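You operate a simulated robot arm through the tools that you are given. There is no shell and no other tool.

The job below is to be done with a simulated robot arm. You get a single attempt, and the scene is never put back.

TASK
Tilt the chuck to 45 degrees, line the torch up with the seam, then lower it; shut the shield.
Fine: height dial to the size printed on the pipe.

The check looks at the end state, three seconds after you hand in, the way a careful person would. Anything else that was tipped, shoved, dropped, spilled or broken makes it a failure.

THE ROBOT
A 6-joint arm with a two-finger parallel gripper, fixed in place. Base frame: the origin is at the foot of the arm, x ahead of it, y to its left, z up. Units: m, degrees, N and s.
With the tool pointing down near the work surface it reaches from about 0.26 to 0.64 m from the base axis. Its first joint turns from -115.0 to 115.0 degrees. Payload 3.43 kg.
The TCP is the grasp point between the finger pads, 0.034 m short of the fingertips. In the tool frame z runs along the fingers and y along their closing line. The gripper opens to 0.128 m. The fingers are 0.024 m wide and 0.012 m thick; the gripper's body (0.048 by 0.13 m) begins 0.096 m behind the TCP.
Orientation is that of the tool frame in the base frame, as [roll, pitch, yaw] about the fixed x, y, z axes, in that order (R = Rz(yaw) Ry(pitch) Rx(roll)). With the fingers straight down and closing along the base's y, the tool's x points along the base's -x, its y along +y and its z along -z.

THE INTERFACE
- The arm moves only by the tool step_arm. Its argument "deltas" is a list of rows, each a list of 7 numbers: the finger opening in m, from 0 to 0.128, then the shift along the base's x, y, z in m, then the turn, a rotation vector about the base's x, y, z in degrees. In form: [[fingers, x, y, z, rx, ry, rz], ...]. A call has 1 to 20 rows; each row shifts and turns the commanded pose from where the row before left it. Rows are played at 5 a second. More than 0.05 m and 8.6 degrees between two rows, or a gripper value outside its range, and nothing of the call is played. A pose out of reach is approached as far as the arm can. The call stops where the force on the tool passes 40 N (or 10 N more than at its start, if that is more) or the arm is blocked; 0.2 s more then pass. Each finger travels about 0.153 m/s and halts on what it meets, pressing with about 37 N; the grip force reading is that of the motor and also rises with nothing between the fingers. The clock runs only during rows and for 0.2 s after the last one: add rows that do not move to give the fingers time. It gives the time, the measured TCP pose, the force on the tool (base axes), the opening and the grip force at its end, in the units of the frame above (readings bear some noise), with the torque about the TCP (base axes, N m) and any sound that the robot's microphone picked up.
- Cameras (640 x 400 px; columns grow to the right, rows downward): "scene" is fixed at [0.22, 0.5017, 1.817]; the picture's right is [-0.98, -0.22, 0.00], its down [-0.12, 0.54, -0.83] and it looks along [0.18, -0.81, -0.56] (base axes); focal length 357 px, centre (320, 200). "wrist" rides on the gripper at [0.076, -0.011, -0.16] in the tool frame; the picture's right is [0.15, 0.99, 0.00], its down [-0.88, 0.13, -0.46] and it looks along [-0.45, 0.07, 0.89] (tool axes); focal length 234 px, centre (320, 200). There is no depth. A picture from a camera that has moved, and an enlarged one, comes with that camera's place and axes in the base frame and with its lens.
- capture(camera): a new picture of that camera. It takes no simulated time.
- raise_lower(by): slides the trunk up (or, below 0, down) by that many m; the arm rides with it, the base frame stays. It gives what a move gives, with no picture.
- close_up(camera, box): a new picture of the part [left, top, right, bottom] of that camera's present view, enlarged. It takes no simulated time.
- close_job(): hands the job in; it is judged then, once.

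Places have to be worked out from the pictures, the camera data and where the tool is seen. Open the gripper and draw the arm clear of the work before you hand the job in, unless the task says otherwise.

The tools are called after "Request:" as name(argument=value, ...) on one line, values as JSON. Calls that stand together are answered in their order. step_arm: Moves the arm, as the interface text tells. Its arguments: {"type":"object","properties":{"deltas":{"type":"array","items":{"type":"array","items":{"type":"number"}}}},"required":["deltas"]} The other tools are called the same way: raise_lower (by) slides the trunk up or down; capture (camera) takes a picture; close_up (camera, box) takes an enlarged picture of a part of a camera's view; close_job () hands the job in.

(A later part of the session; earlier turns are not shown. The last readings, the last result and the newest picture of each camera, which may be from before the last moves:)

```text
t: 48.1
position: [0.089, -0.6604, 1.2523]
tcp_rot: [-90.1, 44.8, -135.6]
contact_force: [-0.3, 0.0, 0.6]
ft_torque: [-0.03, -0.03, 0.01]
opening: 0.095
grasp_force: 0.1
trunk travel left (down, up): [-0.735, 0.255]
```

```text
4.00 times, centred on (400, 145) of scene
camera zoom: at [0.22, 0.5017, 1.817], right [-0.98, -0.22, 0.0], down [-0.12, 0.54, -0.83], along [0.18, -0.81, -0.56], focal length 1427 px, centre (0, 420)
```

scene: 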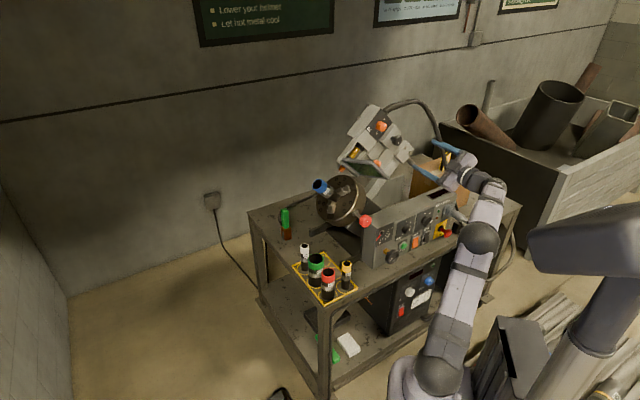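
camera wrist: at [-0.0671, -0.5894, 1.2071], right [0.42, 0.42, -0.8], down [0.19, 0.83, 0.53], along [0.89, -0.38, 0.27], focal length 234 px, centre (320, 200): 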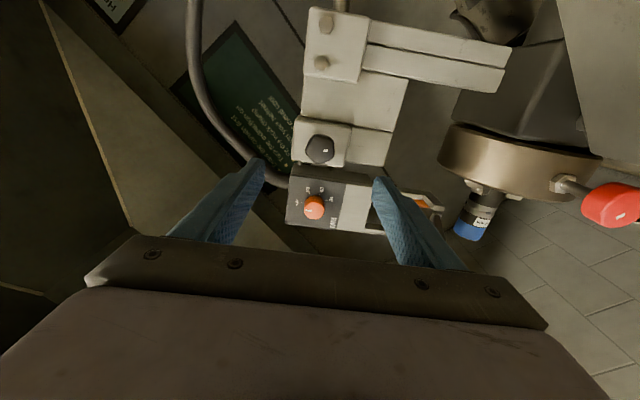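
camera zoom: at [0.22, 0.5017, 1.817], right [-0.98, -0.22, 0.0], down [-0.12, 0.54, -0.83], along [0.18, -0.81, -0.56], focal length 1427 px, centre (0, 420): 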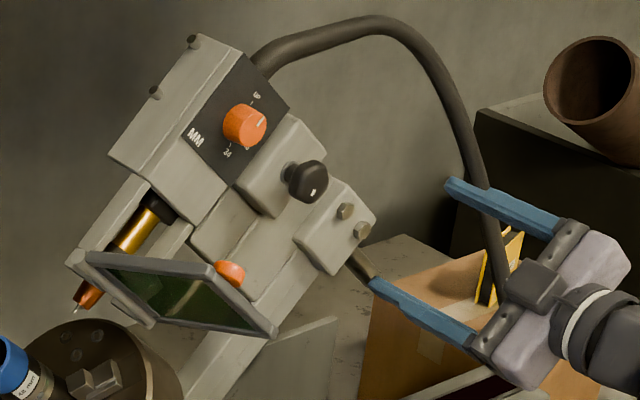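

The knob face is at about L=0.076, U=0.3135, depth e2=0.695. I advance 12 cm with a small sideways correction, stopping with the fingertips just short of the knob face.

Request:
step_arm(deltas=[[0.095, 0.0221, -0.0203, 0.0009, 0, 0, 0], [0.095, 0.0221, -0.0203, 0.0009, 0, 0, 0], [0.095, 0.0221, -0.0203, 0.0009, 0, 0, 0], [0.095, 0.0221, -0.0203, 0.0009, 0, 0, 0], [0.095, 0, 0, 0, 0, 0, 0]])

Request:
capture(camera="wrist")

Request:
close_up(camera="scene", box=[340, 95, 460, 195])

```text
t: 49.3
position: [0.1783, -0.7412, 1.2558]
tcp_rot: [-90.3, 44.9, -135.6]
contact_force: [0.2, -0.1, 0.4]
ft_torque: [0.04, -0.01, -0.01]
opening: 0.0948
grasp_force: 0.0
trunk travel left (down, up): [-0.735, 0.255]
```

```text
taken
camera wrist: at [0.0216, -0.6702, 1.2106], right [0.42, 0.42, -0.8], down [0.19, 0.83, 0.53], along [0.89, -0.38, 0.27], focal length 234 px, centre (320, 200)
```

wrist: 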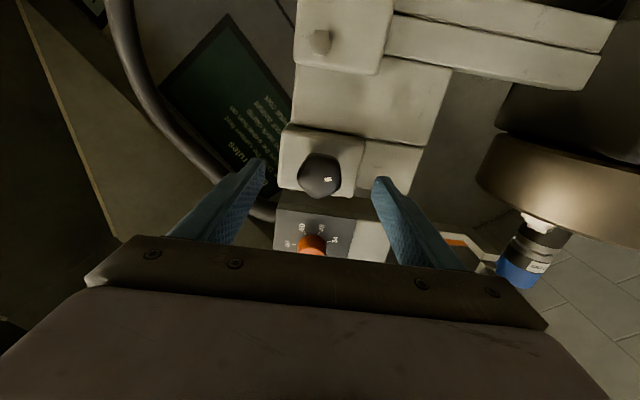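

```text
4.00 times, centred on (400, 145) of scene
camera zoom: at [0.22, 0.5017, 1.817], right [-0.98, -0.22, 0.0], down [-0.12, 0.54, -0.83], along [0.18, -0.81, -0.56], focal length 1427 px, centre (0, 420)
```

zoom: 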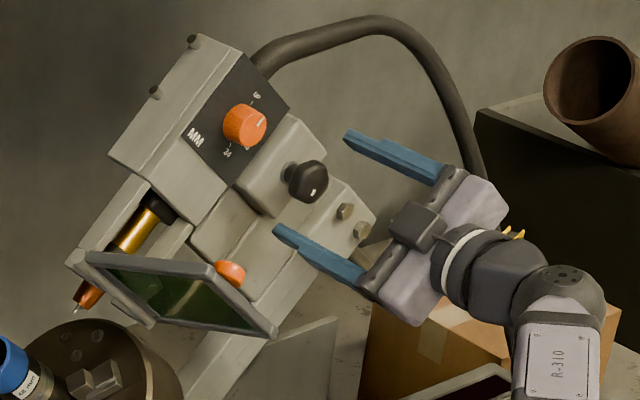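

The knob lines up with the gripper centre. I advance the last 4 cm so the fingers straddle it, then look again.

Request:
step_arm(deltas=[[0.095, 0.0152, -0.01455, 0.001, 0, 0, 0], [0.095, 0.0152, -0.01455, 0.001, 0, 0, 0], [0.095, 0, 0, 0, 0, 0, 0]])

Request:
capture(camera="wrist")

Request:
close_up(camera="scene", box=[340, 95, 460, 195])

```text
t: 50.1
position: [0.2039, -0.7513, 1.2452]
tcp_rot: [-90.2, 44.9, -135.6]
contact_force: [0.5, 0.1, -0.2]
ft_torque: [-0.01, 0.0, -0.02]
opening: 0.0947
grasp_force: 0.0
out of reach, approached as far as the arm can: row 1, 2
trunk travel left (down, up): [-0.735, 0.255]
```

```text
taken
camera wrist: at [0.0461, -0.6802, 1.1988], right [0.42, 0.42, -0.8], down [0.19, 0.83, 0.53], along [0.89, -0.38, 0.27], focal length 234 px, centre (320, 200)
```

wrist: 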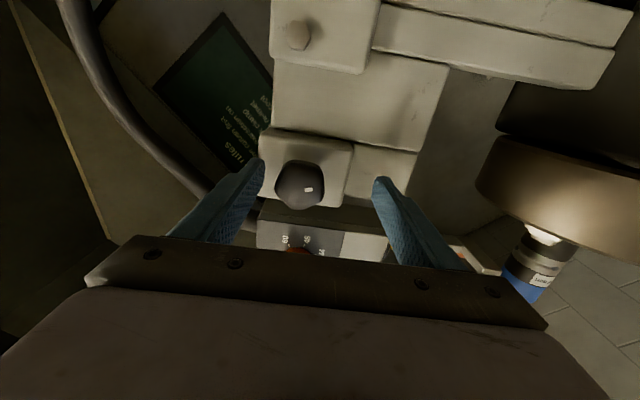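

```text
4.00 times, centred on (400, 145) of scene
camera zoom: at [0.22, 0.5017, 1.817], right [-0.98, -0.22, 0.0], down [-0.12, 0.54, -0.83], along [0.18, -0.81, -0.56], focal length 1427 px, centre (0, 420)
```

zoom: 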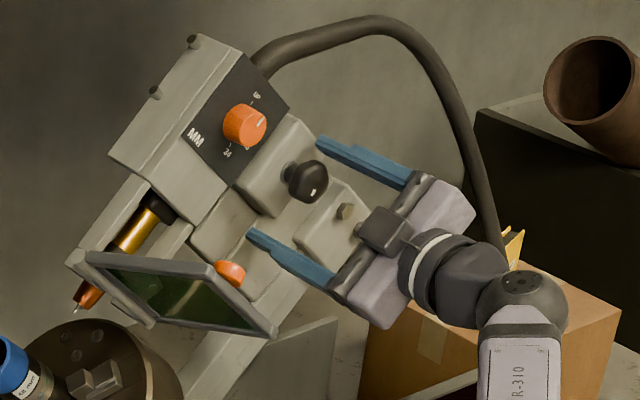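

The arm ran out of reach at this trunk height. I retreat, raise the trunk by 0.2 m so the shoulder is nearer the knob's height, and then bring the tool back down by the same amount.

Request:
step_arm(deltas=[[0.095, -0.0221, 0.0221, 0, 0, 0, 0], [0.095, -0.0221, 0.0221, 0, 0, 0, 0], [0.095, -0.0221, 0.0221, 0, 0, 0, 0], [0.095, -0.0221, 0.0221, 0, 0, 0, 0], [0.095, 0, 0, 0, 0, 0, 0]])

Request:
raise_lower(by=0.2)

Request:
step_arm(deltas=[[0.095, 0, 0, -0.03, 0, 0, 0], [0.095, 0, 0, -0.03, 0, 0, 0], [0.095, 0, 0, -0.03, 0, 0, 0], [0.095, 0, 0, -0.03, 0, 0, 0], [0.095, 0, 0, -0.03, 0, 0, 0], [0.095, 0, 0, -0.03, 0, 0, 0], [0.095, 0, 0, 0, 0, 0, 0]])

```text
t: 51.3
position: [0.1037, -0.7251, 1.2663]
tcp_rot: [-90.2, 44.8, -135.3]
contact_force: [0.3, -0.4, -0.3]
ft_torque: [-0.02, -0.03, -0.01]
opening: 0.0951
grasp_force: 0.1
out of reach, approached as far as the arm can: row 1, 2, 3, 4
trunk travel left (down, up): [-0.735, 0.255]
```

```text
t: 53.5
position: [0.1032, -0.7253, 1.4671]
tcp_rot: [-90.3, 44.9, -135.6]
contact_force: [0.2, -0.5, -0.4]
ft_torque: [0.05, -0.02, -0.01]
opening: 0.0951
grasp_force: 0.0
trunk travel left (down, up): [-0.935, 0.055]
```

```text
t: 55.1
position: [0.0954, -0.7593, 1.2955]
tcp_rot: [-90.4, 44.8, -135.5]
contact_force: [-0.9, -0.9, 0.4]
ft_torque: [0.03, 0.03, 0.01]
opening: 0.0949
grasp_force: 0.1
out of reach, approached as far as the arm can: row 1, 2, 3, 4, 5
trunk travel left (down, up): [-0.935, 0.055]
```

The readings show the arm being pushed sideways by some joint limit. I look at the whole arm before going on.

Request:
capture(camera="scene")

Request:
capture(camera="wrist")

```text
taken
```

scene: 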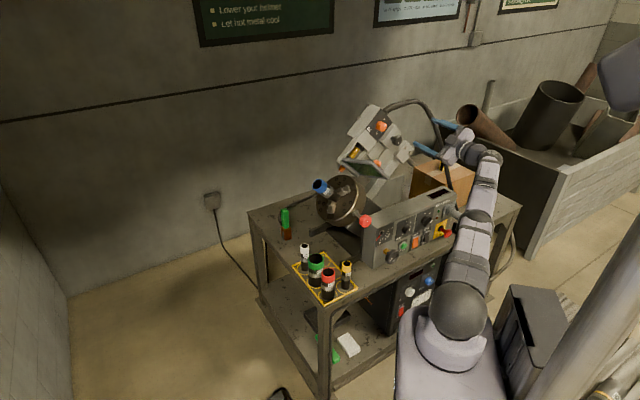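

```text
taken
camera wrist: at [-0.0625, -0.6905, 1.2496], right [0.42, 0.42, -0.81], down [0.19, 0.83, 0.53], along [0.89, -0.37, 0.27], focal length 234 px, centre (320, 200)
```

wrist: 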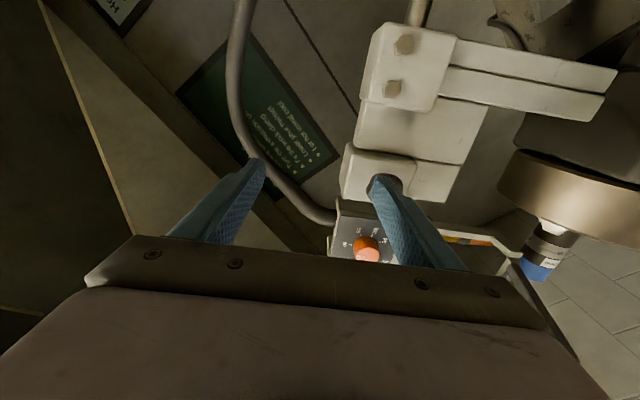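

The arm is stretched almost straight, which seems to have trapped it in a singular pose. I command a retreat toward the base with some rise, to see whether the elbow bends back.

Request:
step_arm(deltas=[[0.095, 0, 0.03, 0.02, 0, 0, 0], [0.095, 0, 0.03, 0.02, 0, 0, 0], [0.095, 0, 0.03, 0.02, 0, 0, 0], [0.095, 0, 0, 0, 0, 0, 0]])

Request:
capture(camera="scene")

```text
t: 56.1
position: [0.074, -0.746, 1.3655]
tcp_rot: [-90.4, 44.9, -135.4]
contact_force: [0.4, -0.1, -0.3]
ft_torque: [-0.04, 0.03, 0.02]
opening: 0.0951
grasp_force: 0.1
out of reach, approached as far as the arm can: row 1, 2, 3
trunk travel left (down, up): [-0.935, 0.055]
```

```text
taken
```

scene: 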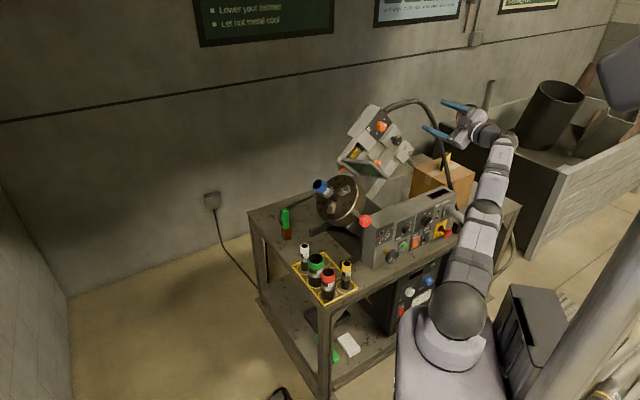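

Upward moves press the elbow against its straight limit, while downward ones should bend it the right way. I try small downward steps, then retreat from the cart.

Request:
step_arm(deltas=[[0.095, 0, 0, -0.03, 0, 0, 0], [0.095, 0, 0, -0.03, 0, 0, 0], [0.095, -0.01, 0.02, -0.02, 0, 0, 0], [0.095, -0.01, 0.02, -0.02, 0, 0, 0], [0.095, -0.01, 0.02, -0.02, 0, 0, 0], [0.095, 0, 0, 0, 0, 0, 0]])

Request:
capture(camera="scene")

```text
t: 57.5
position: [0.0251, -0.7402, 1.2491]
tcp_rot: [-90.4, 44.8, -135.2]
contact_force: [0.6, 0.5, 0.0]
ft_torque: [0.04, 0.03, -0.01]
opening: 0.0949
grasp_force: 0.0
out of reach, approached as far as the arm can: row 1, 2, 3, 4, 5
trunk travel left (down, up): [-0.935, 0.055]
```

```text
taken
```

scene: 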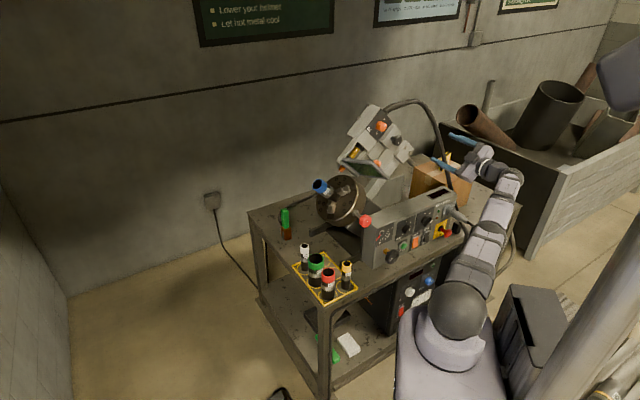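

The arm is straight, where inward commands have no effect. Pitching the tool downward about the wrist should bend the elbow; I do that in place, with the TCP dropping and backing away from the cart slightly.

Request:
step_arm(deltas=[[0.095, 0.001, 0.0063, -0.0143, 7.88, -1.36, 0], [0.095, 0.001, 0.0063, -0.0143, 7.88, -1.36, 0], [0.095, 0.001, 0.0063, -0.0143, 7.88, -1.36, 0], [0.095, 0.001, 0.0063, -0.0143, 7.88, -1.36, 0], [0.095, 0, 0.02, 0, 0, 0, 0], [0.095, 0, 0.02, 0, 0, 0, 0], [0.095, 0, 0, 0, 0, 0, 0]])

Request:
capture(camera="scene")

```text
t: 59.1
position: [0.0142, -0.7136, 1.1937]
tcp_rot: [-136.4, 64.6, -174.3]
contact_force: [-0.4, -0.5, 0.4]
ft_torque: [0.0, 0.02, -0.01]
opening: 0.095
grasp_force: 0.0
out of reach, approached as far as the arm can: row 1, 5, 6
trunk travel left (down, up): [-0.935, 0.055]
```

```text
taken
```

scene: 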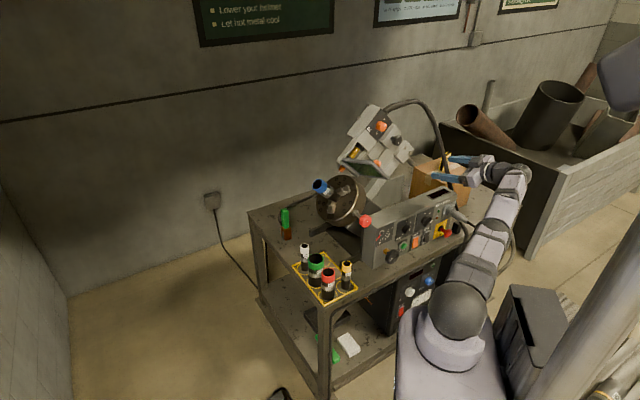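

Still stuck radially. I zoom in on the arm itself to understand which joint is at its limit.

Request:
close_up(camera="scene", box=[390, 130, 560, 390])

Request:
close_up(camera="scene", box=[420, 130, 540, 220])

Request:
capture(camera="wrist")

```text
1.54 times, centred on (475, 260) of scene
camera zoom: at [0.22, 0.5017, 1.817], right [-0.98, -0.22, 0.0], down [-0.12, 0.54, -0.83], along [0.18, -0.81, -0.56], focal length 549 px, centre (82, 108)
```

zoom: 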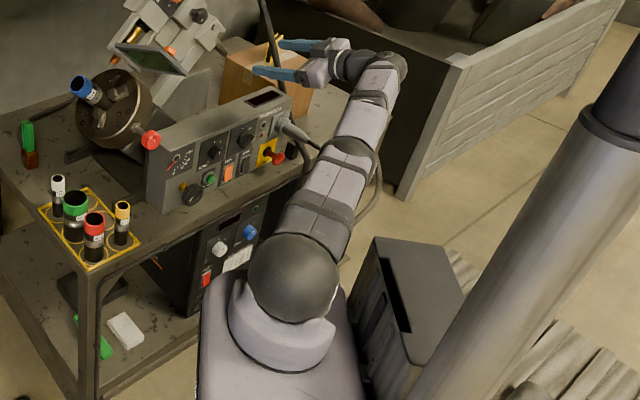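

```text
4.44 times, centred on (480, 175) of scene
camera zoom: at [0.22, 0.5017, 1.817], right [-0.98, -0.22, 0.0], down [-0.12, 0.54, -0.83], along [0.18, -0.81, -0.56], focal length 1585 px, centre (-391, 311)
```

zoom: 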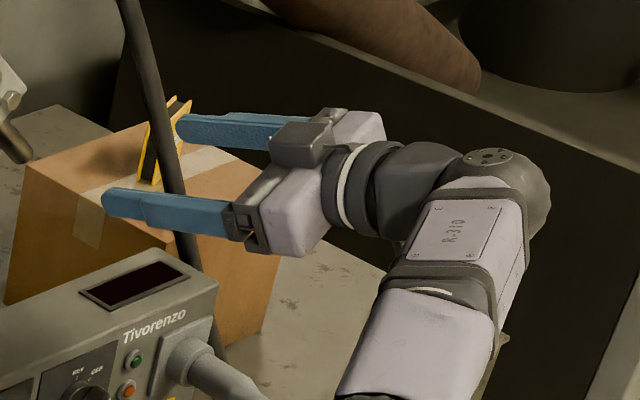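

```text
taken
camera wrist: at [-0.1396, -0.6254, 1.1772], right [0.48, 0.77, -0.42], down [0.12, 0.42, 0.9], along [0.87, -0.48, 0.11], focal length 234 px, centre (320, 200)
```

wrist: 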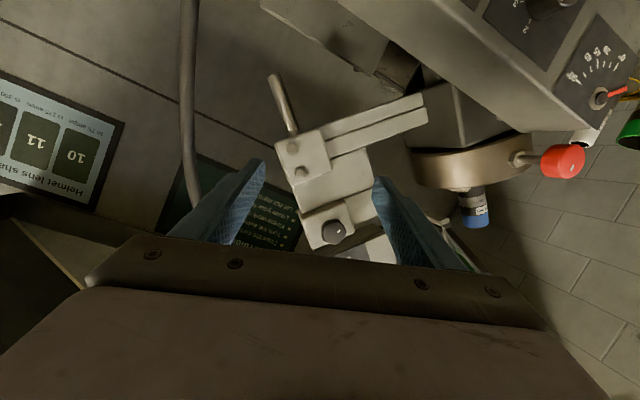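

The arm has a straight elbow and a ball-like wrist. I combine a pitch-down turn with an inward move in the same rows, which should give the elbow a direction to bend; this moves away from the cart.

Request:
step_arm(deltas=[[0.095, 0, 0.045, 0, 7.88, -1.36, 0], [0.095, 0, 0.045, 0, 7.88, -1.36, 0], [0.095, 0, 0.03, 0, 0, 0, 0], [0.095, 0, 0, 0, 0, 0, 0]])

Request:
close_up(camera="scene", box=[390, 130, 560, 390])

```text
t: 60.1
position: [0.0197, -0.6838, 1.1987]
tcp_rot: [-174.0, 64.0, 151.6]
contact_force: [0.0, -0.4, -0.1]
ft_torque: [0.04, -0.02, -0.02]
opening: 0.095
grasp_force: 0.0
out of reach, approached as far as the arm can: row 1, 2, 3
trunk travel left (down, up): [-0.935, 0.055]
```

```text
1.54 times, centred on (475, 260) of scene
camera zoom: at [0.22, 0.5017, 1.817], right [-0.98, -0.22, 0.0], down [-0.12, 0.54, -0.83], along [0.18, -0.81, -0.56], focal length 549 px, centre (82, 108)
```

zoom: 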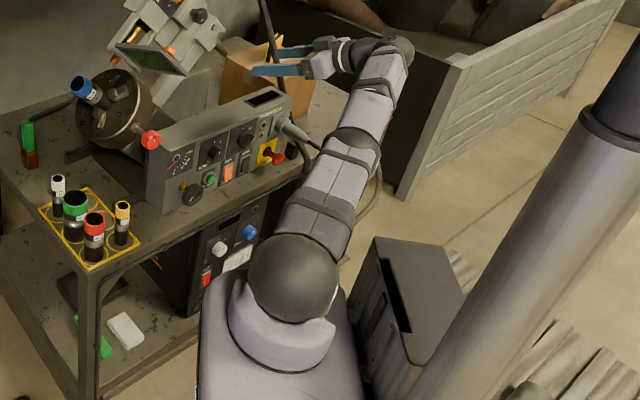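

No release in that direction. I pitch back up while commanding inward, which is the opposite sign.

Request:
step_arm(deltas=[[0.095, 0, 0.03, 0.015, -7.88, 1.36, 0], [0.095, 0, 0.03, 0.015, -7.88, 1.36, 0], [0.095, 0, 0.03, 0.015, -7.88, 1.36, 0], [0.095, 0, 0, 0, 0, 0, 0]])

```text
t: 61.1
position: [0.0156, -0.7195, 1.2582]
tcp_rot: [-119.9, 61.5, -159.4]
contact_force: [0.0, -0.2, 0.8]
ft_torque: [0.01, 0.02, -0.02]
opening: 0.0951
grasp_force: 0.0
out of reach, approached as far as the arm can: row 1, 2, 3
trunk travel left (down, up): [-0.935, 0.055]
```

Still no release. I suspect the forearm-roll limit: with a horizontal tool the elbow cannot bend at this height. I swing the tool to point downward about the wrist, moving the TCP away from the cart along an arc, which should free the arm.

Request:
step_arm(deltas=[[0.095, -0.0074, 0.0068, -0.031, 5.75, 6.26, 0], [0.095, -0.0107, 0.0099, -0.0292, 5.75, 6.26, 0], [0.095, -0.0138, 0.0127, -0.0267, 5.75, 6.26, 0], [0.095, -0.0166, 0.0152, -0.0236, 5.75, 6.26, 0], [0.095, -0.0189, 0.0174, -0.02, 5.75, 6.26, 0], [0.095, -0.0209, 0.0192, -0.016, 5.75, 6.26, 0], [0.095, 0, 0, 0, 0, 0, 0]])

Request:
capture(camera="scene")

```text
t: 62.7
position: [-0.0714, -0.6333, 1.107]
tcp_rot: [-168.6, 22.4, 164.9]
contact_force: [0.2, 0.3, 0.6]
ft_torque: [0.02, -0.01, -0.02]
opening: 0.0952
grasp_force: 0.1
out of reach, approached as far as the arm can: row 5
trunk travel left (down, up): [-0.935, 0.055]
```

```text
taken
```

scene: 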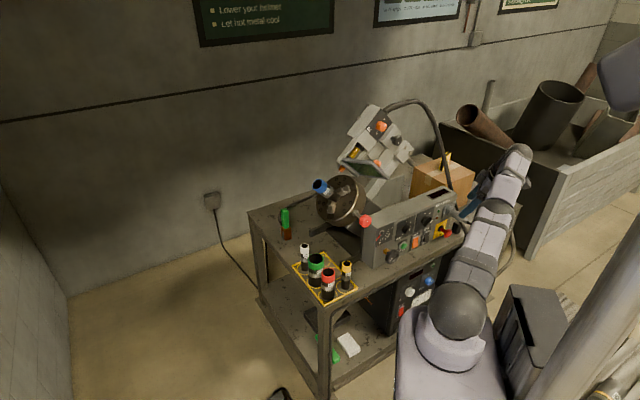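

The tool now points mostly down, in front of the cart. I try the inward move again from here.

Request:
step_arm(deltas=[[0.095, 0.005, 0.03, 0.01, 0, 0, 0], [0.095, 0.005, 0.03, 0.01, 0, 0, 0], [0.095, 0.005, 0.03, 0.01, 0, 0, 0], [0.095, 0, 0, 0, 0, 0, 0]])

```text
t: 63.7
position: [-0.0843, -0.6183, 1.1477]
tcp_rot: [-168.6, 22.4, 164.8]
contact_force: [-0.6, 0.1, -0.4]
ft_torque: [0.0, -0.01, -0.01]
opening: 0.0951
grasp_force: 0.0
out of reach, approached as far as the arm can: row 1, 2, 3
trunk travel left (down, up): [-0.935, 0.055]
```

The reach still seems constrained in an odd direction. I run small single-axis tests to find which directions are free.

Request:
step_arm(deltas=[[0.095, 0.03, 0, 0, 0, 0, 0], [0.095, 0, 0, 0, 0, 0, 0]])

Request:
step_arm(deltas=[[0.095, 0, 0, 0, 0, 0, 8], [0.095, 0, 0, 0, 0, 0, 0]])

Request:
step_arm(deltas=[[0.095, 0, 0.03, 0, 0, 0, 0], [0.095, 0, 0, 0, 0, 0, 0]])

Request:
step_arm(deltas=[[0.095, 0, 0, 0, 0, 0, -8], [0.095, 0, 0.03, 0, 0, 0, 0], [0.095, 0, 0, 0, 0, 0, 0]])

```text
t: 64.3
position: [-0.0577, -0.6277, 1.1501]
tcp_rot: [-168.8, 22.6, 164.9]
contact_force: [0.2, 0.6, 0.2]
ft_torque: [0.02, -0.03, 0.03]
opening: 0.0949
grasp_force: 0.1
out of reach, approached as far as the arm can: row 1
trunk travel left (down, up): [-0.935, 0.055]
```

```text
t: 64.9
position: [-0.0544, -0.6166, 1.147]
tcp_rot: [-168.5, 22.5, 172.9]
contact_force: [-0.2, -0.3, -0.5]
ft_torque: [0.03, 0.0, -0.01]
opening: 0.0949
grasp_force: 0.0
out of reach, approached as far as the arm can: row 1
trunk travel left (down, up): [-0.935, 0.055]
```

```text
t: 65.5
position: [-0.0603, -0.6123, 1.1499]
tcp_rot: [-168.8, 22.6, 172.9]
contact_force: [-0.1, -0.1, -0.3]
ft_torque: [0.01, 0.0, -0.01]
opening: 0.0951
grasp_force: 0.0
out of reach, approached as far as the arm can: row 1
trunk travel left (down, up): [-0.935, 0.055]
```

```text
t: 66.3
position: [-0.0698, -0.6213, 1.1554]
tcp_rot: [-168.6, 22.6, 164.9]
contact_force: [-0.7, -0.2, 0.4]
ft_torque: [-0.02, 0.02, 0.03]
opening: 0.0948
grasp_force: 0.1
out of reach, approached as far as the arm can: row 1, 2
trunk travel left (down, up): [-0.935, 0.055]
```

Moves along the arm's radius are stuck while tangential ones work. I look at the current arm shape closely once more.

Request:
close_up(camera="scene", box=[400, 130, 560, 370])

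Request:
capture(camera="wrist")

```text
1.67 times, centred on (480, 250) of scene
camera zoom: at [0.22, 0.5017, 1.817], right [-0.98, -0.22, 0.0], down [-0.12, 0.54, -0.83], along [0.18, -0.81, -0.56], focal length 594 px, centre (53, 117)
```

zoom: 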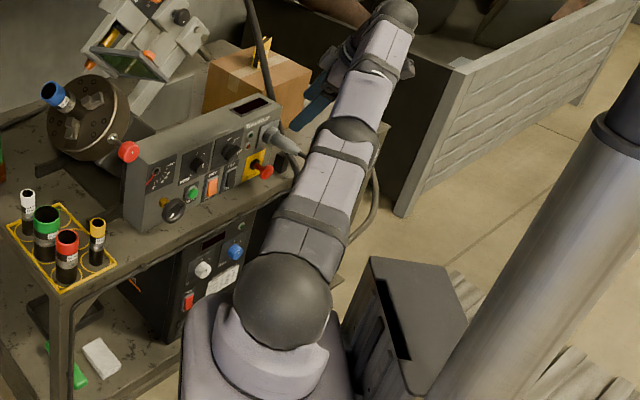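

```text
taken
camera wrist: at [-0.192, -0.5674, 1.2735], right [0.2, 0.95, -0.24], down [0.69, 0.04, 0.73], along [0.7, -0.3, -0.65], focal length 234 px, centre (320, 200)
```

wrist: 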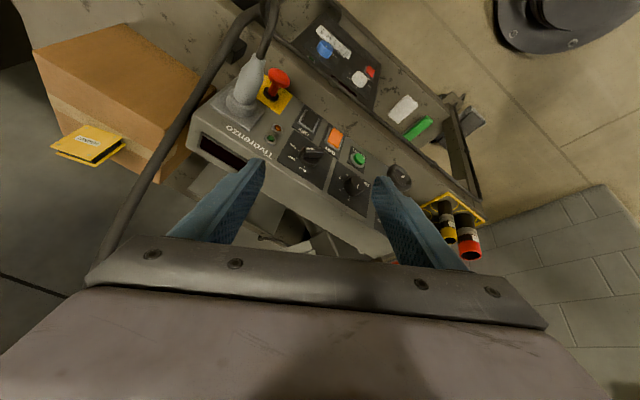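

The picture confirms a straight elbow. I send a longer run of gentle inward rows (away from the cart), so that any small elbow bend can grow.

Request:
step_arm(deltas=[[0.095, 0.005, 0.02, 0, 0, 0, 0], [0.095, 0.005, 0.02, 0, 0, 0, 0], [0.095, 0.005, 0.02, 0, 0, 0, 0], [0.095, 0.005, 0.02, 0, 0, 0, 0], [0.095, 0.005, 0.02, 0, 0, 0, 0], [0.095, 0.005, 0.02, 0, 0, 0, 0], [0.095, 0.005, 0.02, 0, 0, 0, 0], [0.095, 0.005, 0.02, 0, 0, 0, 0], [0.095, 0.005, 0.02, 0, 0, 0, 0], [0.095, 0.005, 0.02, 0, 0, 0, 0]])

```text
t: 68.5
position: [-0.0793, -0.6026, 1.2069]
tcp_rot: [-168.6, 22.5, 164.8]
contact_force: [0.2, -0.4, -0.5]
ft_torque: [0.01, 0.0, 0.01]
opening: 0.0948
grasp_force: 0.1
out of reach, approached as far as the arm can: row 1, 2, 3, 4, 5, 6, 7, 8, 9, 10
trunk travel left (down, up): [-0.935, 0.055]
```

It slid upward instead of bending. I now pitch the tool up purely about the wrist (no inward demand) to let the elbow drift the other way, and only then command the inward move.

Request:
step_arm(deltas=[[0.095, -0.0094, -0.0309, 0.009, -7.65, 2.34, 0], [0.095, -0.009, -0.0294, 0.0134, -7.65, 2.34, 0], [0.095, -0.0083, -0.0273, 0.0176, -7.65, 2.34, 0], [0.095, -0.0075, -0.0247, 0.0214, -7.65, 2.34, 0], [0.095, 0.009, 0.0287, 0, 0, 0, 0], [0.095, 0.009, 0.0287, 0, 0, 0, 0], [0.095, 0, 0, 0, 0, 0, 0]])

```text
t: 70.1
position: [-0.0924, -0.6588, 1.2687]
tcp_rot: [-134.8, 17.8, 176.8]
contact_force: [-0.6, 0.0, -0.6]
ft_torque: [0.02, -0.01, 0.0]
opening: 0.0952
grasp_force: 0.0
out of reach, approached as far as the arm can: row 6
trunk travel left (down, up): [-0.935, 0.055]
```

Row 5 was free and row 6 almost reached its target: the elbow is bending again. I continue the inward move.

Request:
step_arm(deltas=[[0.095, 0.009, 0.0287, 0, 0, 0, 0], [0.095, 0.009, 0.0287, 0, 0, 0, 0], [0.095, 0.009, 0.0287, 0, 0, 0, 0], [0.095, 0, 0, 0, 0, 0, 0]])

Request:
capture(camera="scene")

```text
t: 71.1
position: [-0.0578, -0.5775, 1.2684]
tcp_rot: [-134.8, 18.0, 176.8]
contact_force: [-0.2, 0.0, 0.0]
ft_torque: [0.0, 0.03, 0.01]
opening: 0.095
grasp_force: 0.0
out of reach, approached as far as the arm can: row 2, 3
trunk travel left (down, up): [-0.935, 0.055]
```

```text
taken
```

scene: 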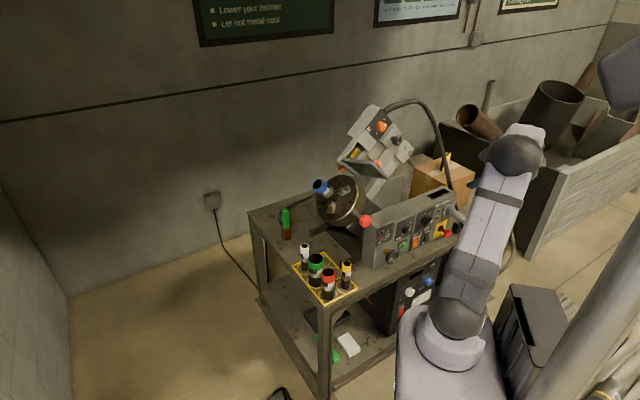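

The arm is free again, with the elbow up. The black knob is too far for a tool pointing straight into the cart, so I'll approach it yawed by about 18° with the fingers closing vertically (their flat pads stay parallel to the knob axis). I reorient while moving to a standoff in front of the knob.

Request:
step_arm(deltas=[[0.095, 0.0276, -0.0086, -0.0014, -6.75, 1.08, 3.06], [0.095, 0.0276, -0.0086, -0.0014, -6.75, 1.08, 3.06], [0.095, 0.0276, -0.0086, -0.0014, -6.75, 1.08, 3.06], [0.095, 0.0276, -0.0086, -0.0014, -6.75, 1.08, 3.06], [0.095, 0.0276, -0.0086, -0.0014, -6.75, 1.08, 3.06], [0.095, 0.0276, -0.0086, -0.0014, -6.75, 1.08, 3.06], [0.095, 0.0276, -0.0086, -0.0014, -6.75, 1.08, 3.06], [0.095, 0, 0, 0, 0, 0, 0]])

Request:
capture(camera="scene")

Request:
capture(camera="wrist")

```text
t: 72.9
position: [0.1351, -0.6371, 1.2614]
tcp_rot: [-89.8, 0.0, -152.9]
contact_force: [0.1, -0.5, 0.2]
ft_torque: [0.0, 0.02, -0.02]
opening: 0.0952
grasp_force: 0.1
trunk travel left (down, up): [-0.935, 0.055]
```

```text
taken
```

scene: 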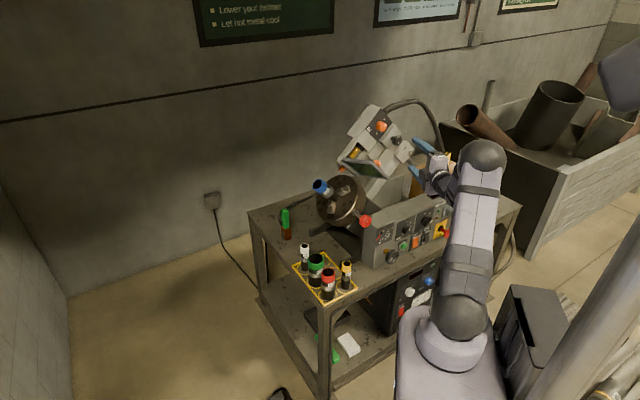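

```text
taken
camera wrist: at [-0.0059, -0.5289, 1.2704], right [-0.13, -0.07, -0.99], down [0.58, 0.81, -0.13], along [0.81, -0.59, -0.06], focal length 234 px, centre (320, 200)
```

wrist: 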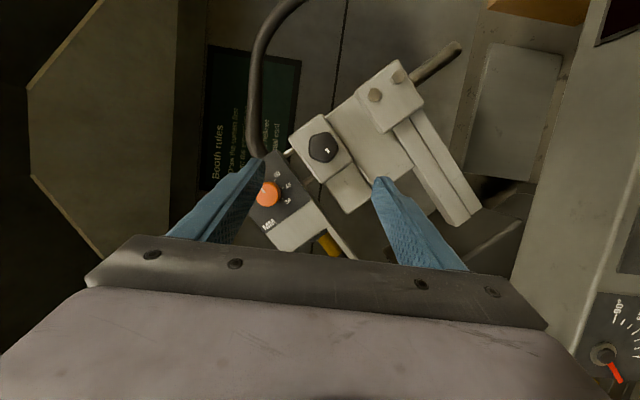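

The standoff pose is exactly as intended, and the knob appears where I predict it: (0.209,-0.771,1.257). I advance toward it along the tool axis, first most of the way.

Request:
step_arm(deltas=[[0.095, 0.0146, -0.0256, -0.0009, 0, 0, 0], [0.095, 0.0146, -0.0256, -0.0009, 0, 0, 0], [0.095, 0.0146, -0.0256, -0.0009, 0, 0, 0], [0.095, 0, 0, 0, 0, 0, 0]])

Request:
capture(camera="wrist")

Request:
close_up(camera="scene", box=[340, 95, 480, 215])

```text
t: 73.9
position: [0.1785, -0.7137, 1.2577]
tcp_rot: [-89.9, 0.0, -152.8]
contact_force: [0.2, 1.1, 0.3]
ft_torque: [0.03, 0.0, -0.03]
opening: 0.0952
grasp_force: 0.0
trunk travel left (down, up): [-0.935, 0.055]
```

```text
taken
camera wrist: at [0.0382, -0.6059, 1.2674], right [-0.13, -0.07, -0.99], down [0.58, 0.81, -0.13], along [0.81, -0.59, -0.07], focal length 234 px, centre (320, 200)
```

wrist: 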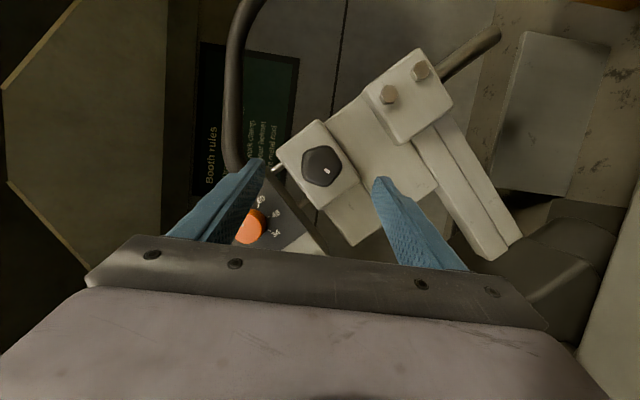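

```text
3.33 times, centred on (410, 155) of scene
camera zoom: at [0.22, 0.5017, 1.817], right [-0.98, -0.22, 0.0], down [-0.12, 0.54, -0.83], along [0.18, -0.81, -0.56], focal length 1189 px, centre (20, 350)
```

zoom: 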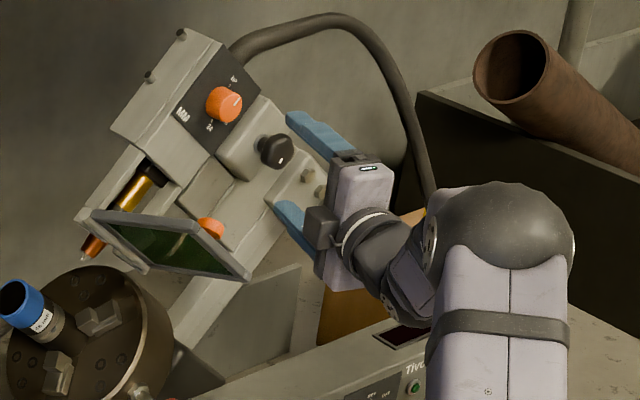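

The alignment holds. I go the remaining 6 cm so the fingers pass above and below the knob.

Request:
step_arm(deltas=[[0.095, 0.0147, -0.0257, -0.0004, 0, 0, 0], [0.095, 0.0147, -0.0257, -0.0004, 0, 0, 0], [0.095, 0, 0, 0, 0, 0, 0]])

Request:
capture(camera="wrist")

Request:
close_up(camera="scene", box=[340, 95, 440, 185])

```text
t: 74.7
position: [0.2016, -0.7608, 1.2546]
tcp_rot: [-90.3, 0.1, -153.3]
contact_force: [-8.8, 16.2, -0.4]
ft_torque: [-0.79, -0.34, 0.1]
opening: 0.0948
grasp_force: 0.1
trunk travel left (down, up): [-0.935, 0.055]
stopped in row 3: the force on the tool passed its limit at 45 N (the readings are from after the stop); the commanded pose is now the measured one
```

```text
taken
camera wrist: at [0.0623, -0.6517, 1.2661], right [-0.13, -0.06, -0.99], down [0.58, 0.8, -0.13], along [0.8, -0.59, -0.07], focal length 234 px, centre (320, 200)
```

wrist: 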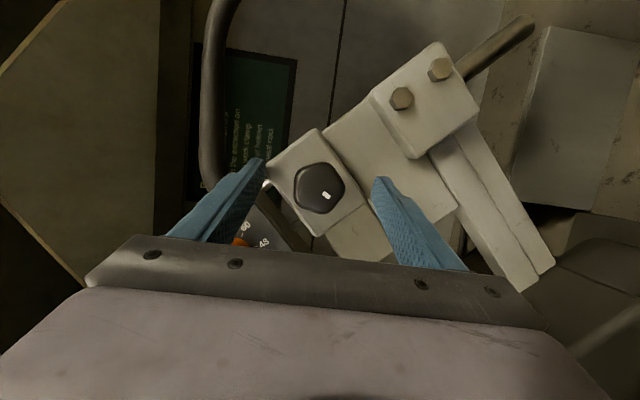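

```text
4.44 times, centred on (390, 140) of scene
camera zoom: at [0.22, 0.5017, 1.817], right [-0.98, -0.22, 0.0], down [-0.12, 0.54, -0.83], along [0.18, -0.81, -0.56], focal length 1585 px, centre (9, 467)
```

zoom: 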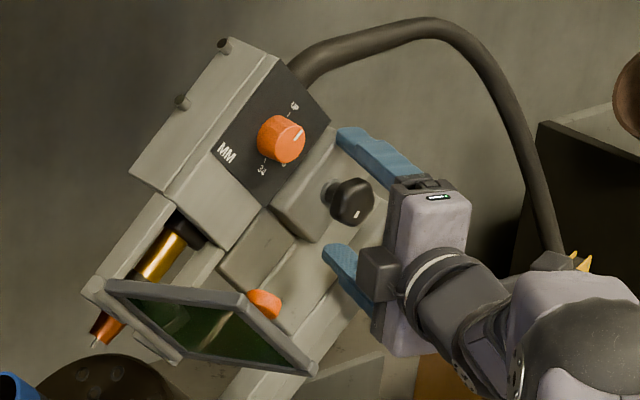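

The fingertips touched the box face behind the knob (depth about 0.714). I back off 6 mm, raise 2 mm, and then close gently on the knob.

Request:
step_arm(deltas=[[0.095, -0.0027, 0.0053, 0.002, 0, 0, 0], [0.095, 0, 0, 0, 0, 0, 0], [0.06, 0, 0, 0, 0, 0, 0], [0.02, 0, 0, 0, 0, 0, 0], [0.02, 0, 0, 0, 0, 0, 0], [0.02, 0, 0, 0, 0, 0, 0]])

Request:
capture(camera="wrist")

Request:
close_up(camera="scene", box=[340, 95, 440, 185])

```text
t: 76.1
position: [0.2026, -0.7585, 1.256]
tcp_rot: [-90.2, 0.1, -153.2]
contact_force: [-4.9, 2.3, 11.2]
ft_torque: [-0.08, 0.0, -0.47]
opening: 0.0394
grasp_force: 44.9
trunk travel left (down, up): [-0.935, 0.055]
```

```text
taken
camera wrist: at [0.0617, -0.6498, 1.2672], right [-0.13, -0.06, -0.99], down [0.58, 0.8, -0.13], along [0.8, -0.59, -0.07], focal length 234 px, centre (320, 200)
```

wrist: 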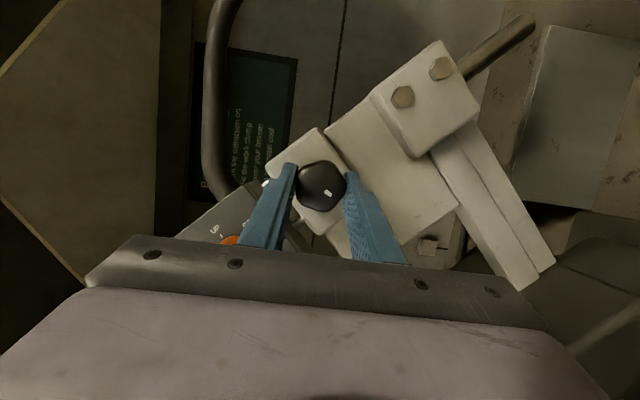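

```text
4.44 times, centred on (390, 140) of scene
camera zoom: at [0.22, 0.5017, 1.817], right [-0.98, -0.22, 0.0], down [-0.12, 0.54, -0.83], along [0.18, -0.81, -0.56], focal length 1585 px, centre (9, 467)
```

zoom: 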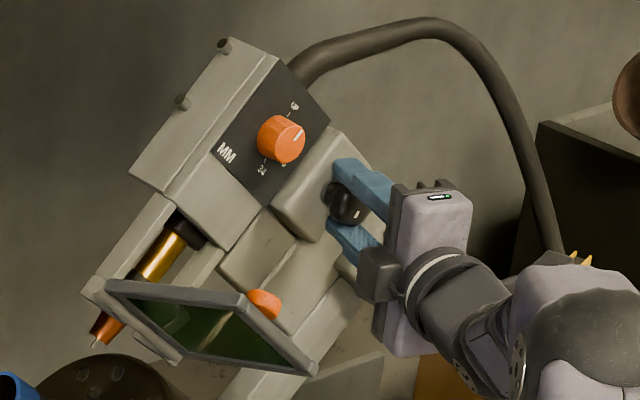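

The knob is gripped (0.039 m). I turn it clockwise by 16° about its own axis as a test and watch which way the torch head moves.

Request:
step_arm(deltas=[[0.02, 0, 0, 0.0006, 5.66, -5.66, 0], [0.02, 0, 0, 0.0006, 5.66, -5.66, 0], [0.02, 0, 0, 0, 0, 0, 0]])

Request:
close_up(camera="scene", box=[340, 95, 440, 185])

Request:
capture(camera="wrist")

```text
t: 76.9
position: [0.2009, -0.7577, 1.2576]
tcp_rot: [-95.3, 15.3, -153.9]
contact_force: [-5.4, -2.2, 15.6]
ft_torque: [-0.09, -0.01, -0.9]
opening: 0.0395
grasp_force: 44.6
trunk travel left (down, up): [-0.935, 0.055]
```

```text
4.44 times, centred on (390, 140) of scene
camera zoom: at [0.22, 0.5017, 1.817], right [-0.98, -0.22, 0.0], down [-0.12, 0.54, -0.83], along [0.18, -0.81, -0.56], focal length 1585 px, centre (9, 467)
```

zoom: 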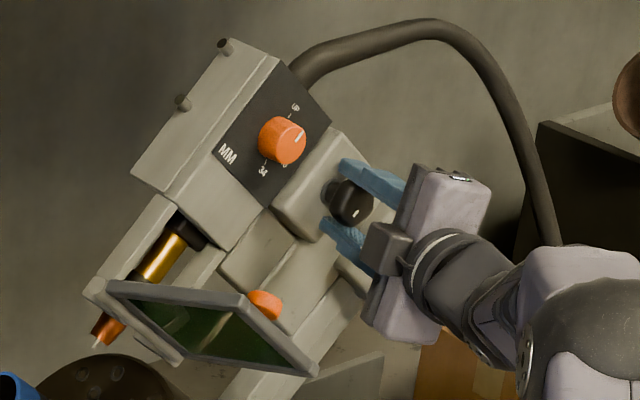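

```text
taken
camera wrist: at [0.0598, -0.6518, 1.2619], right [0.07, 0.14, -0.99], down [0.58, 0.8, 0.15], along [0.81, -0.58, -0.02], focal length 234 px, centre (320, 200)
```

wrist: 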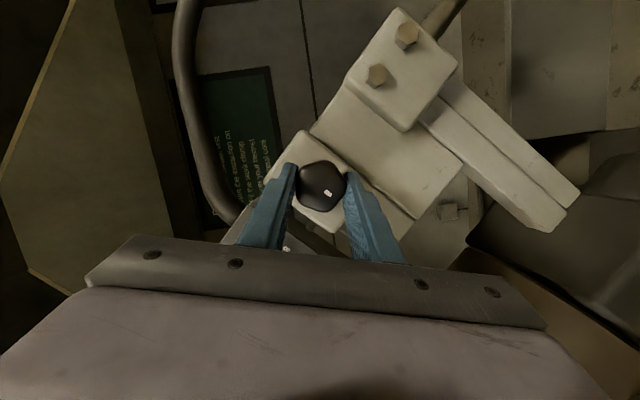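

Clockwise moves the head toward the chuck, by roughly 2–3 mm for 16°. I take a higher zoom on the torch tip and seam to measure what is left.

Request:
close_up(camera="scene", box=[310, 150, 370, 210])

Request:
close_up(camera="scene", box=[310, 165, 350, 205])

```text
6.67 times, centred on (340, 180) of scene
camera zoom: at [0.22, 0.5017, 1.817], right [-0.98, -0.22, 0.0], down [-0.12, 0.54, -0.83], along [0.18, -0.81, -0.56], focal length 2378 px, centre (187, 333)
```

zoom: 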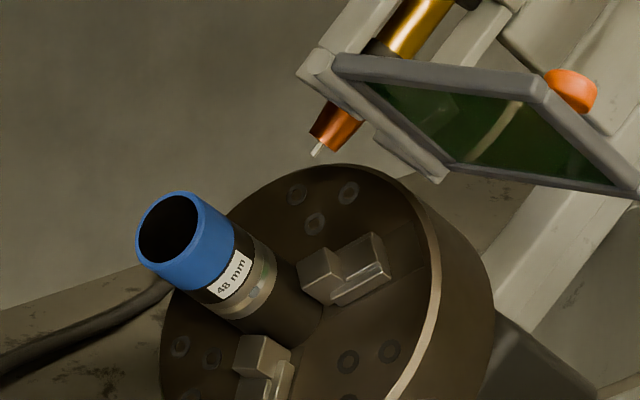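

```text
10.00 times, centred on (330, 185) of scene
camera zoom: at [0.22, 0.5017, 1.817], right [-0.98, -0.22, 0.0], down [-0.12, 0.54, -0.83], along [0.18, -0.81, -0.56], focal length 3567 px, centre (220, 350)
```

zoom: 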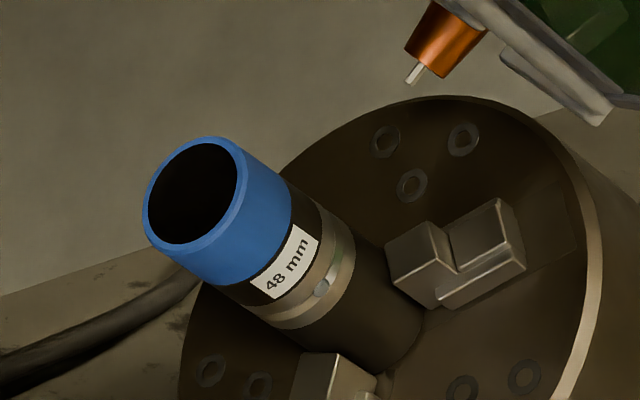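

Scene comparison suggests about 3 mm of travel so far. I turn another 10° clockwise, easing the tool up slightly to relieve the side force, then let go to measure.

Request:
step_arm(deltas=[[0.02, 0, 0, 0.001, 3.54, -3.54, 0], [0.02, 0, 0, 0.001, 3.54, -3.54, 0], [0.02, 0, 0, 0, 0, 0, 0]])

Request:
close_up(camera="scene", box=[340, 95, 440, 185])

```text
t: 77.7
position: [0.201, -0.7584, 1.2582]
tcp_rot: [-99.0, 24.8, -155.0]
contact_force: [-5.8, -2.4, 12.5]
ft_torque: [-0.75, -0.66, -0.18]
opening: 0.0396
grasp_force: 44.4
trunk travel left (down, up): [-0.935, 0.055]
```

```text
4.44 times, centred on (390, 140) of scene
camera zoom: at [0.22, 0.5017, 1.817], right [-0.98, -0.22, 0.0], down [-0.12, 0.54, -0.83], along [0.18, -0.81, -0.56], focal length 1585 px, centre (9, 467)
```

zoom: 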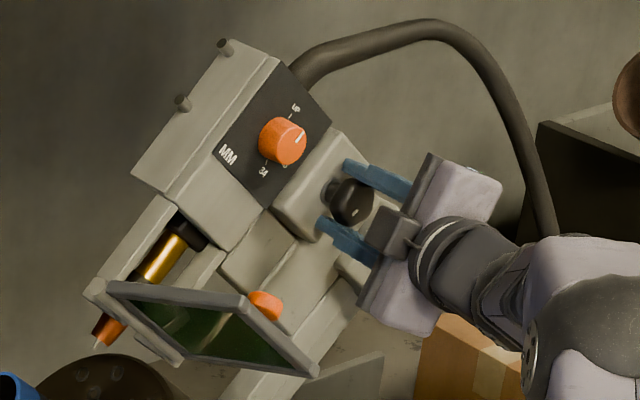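

The head moved a little more. I release the knob and back straight out, then straighten the tool.

Request:
step_arm(deltas=[[0.095, 0, 0, 0, 0, 0, 0], [0.095, 0, 0, 0, 0, 0, 0], [0.095, -0.0143, 0.026, 0.004, 0, 0, 0], [0.095, -0.0143, 0.026, 0.004, 0, 0, 0], [0.095, -0.0143, 0.026, 0.004, 0, 0, 0], [0.095, -0.0143, 0.026, 0.004, 0, 0, 0], [0.095, 0, 0, 0, -1.85, -1.85, 5.4], [0.095, 0, 0, 0, -1.85, -1.85, 5.4], [0.095, 0, 0, 0, -1.85, -1.85, 5.4], [0.095, 0, 0, 0, 0, 0, 0]])

Request:
step_arm(deltas=[[0.095, -0.0022, 0.0104, -0.002, -5.6, 5.6, 0], [0.095, -0.0022, 0.0104, -0.002, -5.6, 5.6, 0], [0.095, -0.0022, 0.0104, -0.002, -5.6, 5.6, 0], [0.095, -0.0022, 0.0104, -0.002, -5.6, 5.6, 0], [0.095, -0.0022, 0.0104, -0.002, -5.6, 5.6, 0], [0.095, -0.0022, 0.0104, -0.002, -5.6, 5.6, 0], [0.095, -0.0022, 0.0104, -0.002, -5.6, 5.6, 0], [0.095, -0.0022, 0.0104, -0.002, -5.6, 5.6, 0], [0.095, -0.0022, 0.0104, -0.002, -5.6, 5.6, 0], [0.095, -0.0022, 0.0104, -0.002, -5.6, 5.6, 0], [0.095, -0.0022, 0.0104, -0.002, -5.6, 5.6, 0], [0.095, -0.0022, 0.0104, -0.002, -5.6, 5.6, 0], [0.095, 0, 0, 0, 0, 0, 0]])

Request:
capture(camera="wrist")

Request:
capture(camera="scene")

```text
t: 79.9
position: [0.1465, -0.6538, 1.2726]
tcp_rot: [-90.5, 26.1, -135.1]
contact_force: [0.2, 0.1, 0.2]
ft_torque: [-0.02, 0.02, -0.04]
opening: 0.0952
grasp_force: 0.1
trunk travel left (down, up): [-0.935, 0.055]
```

```text
t: 82.7
position: [0.1206, -0.531, 1.2473]
tcp_rot: [-90.2, -69.1, -135.4]
contact_force: [-0.8, 0.0, 0.3]
ft_torque: [-0.01, -0.01, -0.02]
opening: 0.0948
grasp_force: 0.0
trunk travel left (down, up): [-0.935, 0.055]
```

```text
taken
camera wrist: at [-0.0043, -0.428, 1.3223], right [-0.7, -0.68, -0.22], down [-0.18, 0.46, -0.87], along [0.69, -0.57, -0.45], focal length 234 px, centre (320, 200)
```

wrist: 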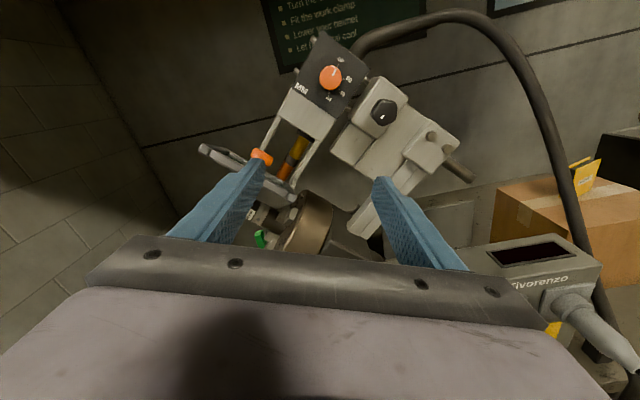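

```text
taken
```

scene: 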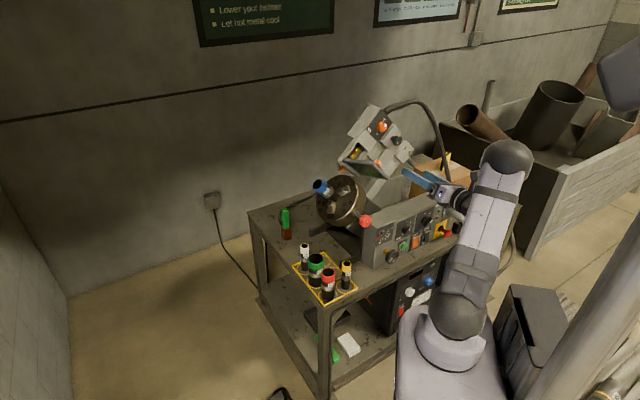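

Now I measure the torch against the seam again from the front.

Request:
close_up(camera="wrist", box=[260, 125, 320, 185])

Request:
close_up(camera="wrist", box=[245, 180, 295, 225])

Request:
close_up(camera="scene", box=[365, 215, 405, 245])

```text
6.67 times, centred on (290, 155) of wrist
camera zoom: at [-0.0043, -0.428, 1.3223], right [-0.7, -0.68, -0.22], down [-0.18, 0.46, -0.87], along [0.69, -0.57, -0.45], focal length 1561 px, centre (520, 500)
```

zoom: 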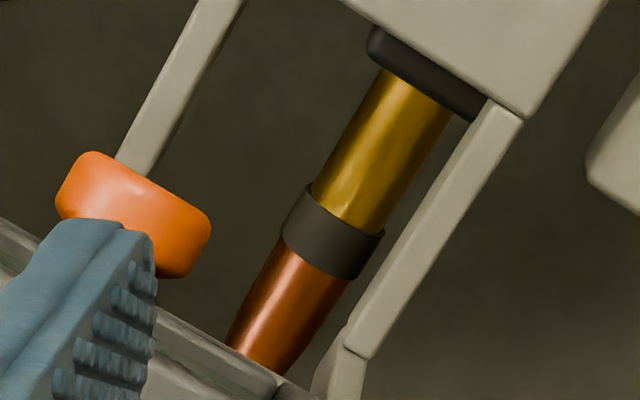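

```text
8.89 times, centred on (270, 202) of wrist
camera zoom: at [-0.0043, -0.428, 1.3223], right [-0.7, -0.68, -0.22], down [-0.18, 0.46, -0.87], along [0.69, -0.57, -0.45], focal length 2082 px, centre (764, 178)
```

zoom: 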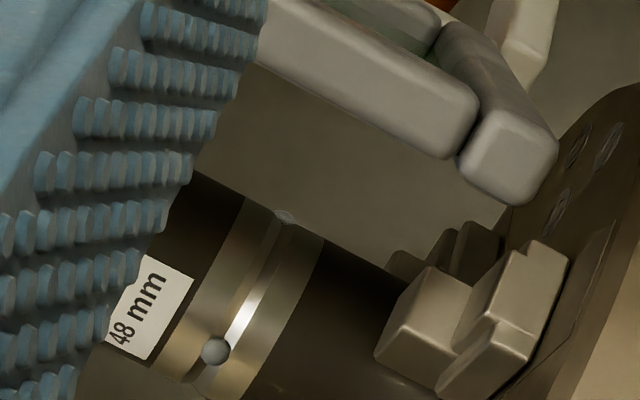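

```text
13.33 times, centred on (385, 230) of scene
camera zoom: at [0.22, 0.5017, 1.817], right [-0.98, -0.22, 0.0], down [-0.12, 0.54, -0.83], along [0.18, -0.81, -0.56], focal length 4756 px, centre (-547, -200)
```

zoom: 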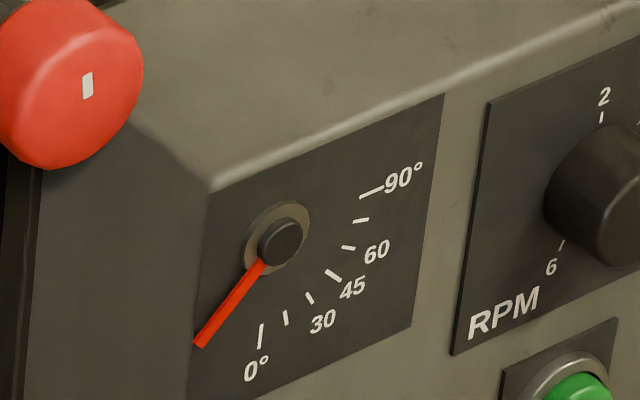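

Torch and seam now differ by about 2.5 mm (was about 5), and the tilt is unchanged. I compare the head's position in the scene view with the earlier identical zoom, to calibrate the knob's ratio.

Request:
close_up(camera="scene", box=[340, 95, 440, 185])

Request:
close_up(camera="wrist", box=[290, 30, 490, 170])

```text
4.44 times, centred on (390, 140) of scene
camera zoom: at [0.22, 0.5017, 1.817], right [-0.98, -0.22, 0.0], down [-0.12, 0.54, -0.83], along [0.18, -0.81, -0.56], focal length 1585 px, centre (9, 467)
```

zoom: 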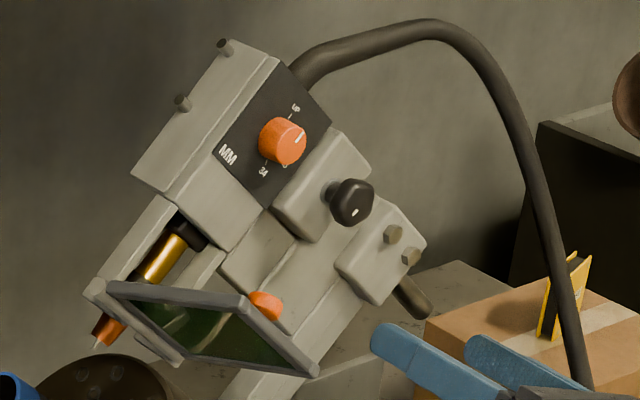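

```text
2.86 times, centred on (390, 100) of wrist
camera zoom: at [-0.0043, -0.428, 1.3223], right [-0.7, -0.68, -0.22], down [-0.18, 0.46, -0.87], along [0.69, -0.57, -0.45], focal length 669 px, centre (120, 486)
```

zoom: 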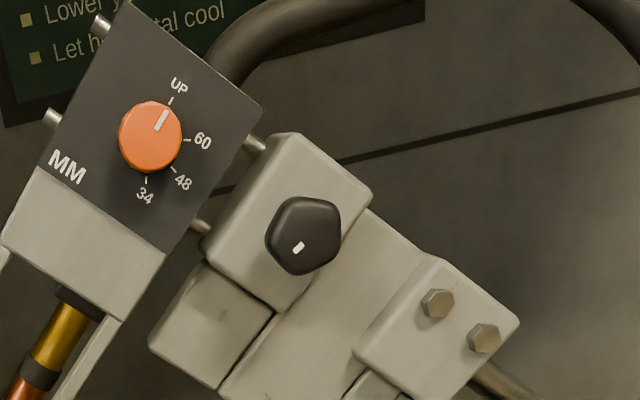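

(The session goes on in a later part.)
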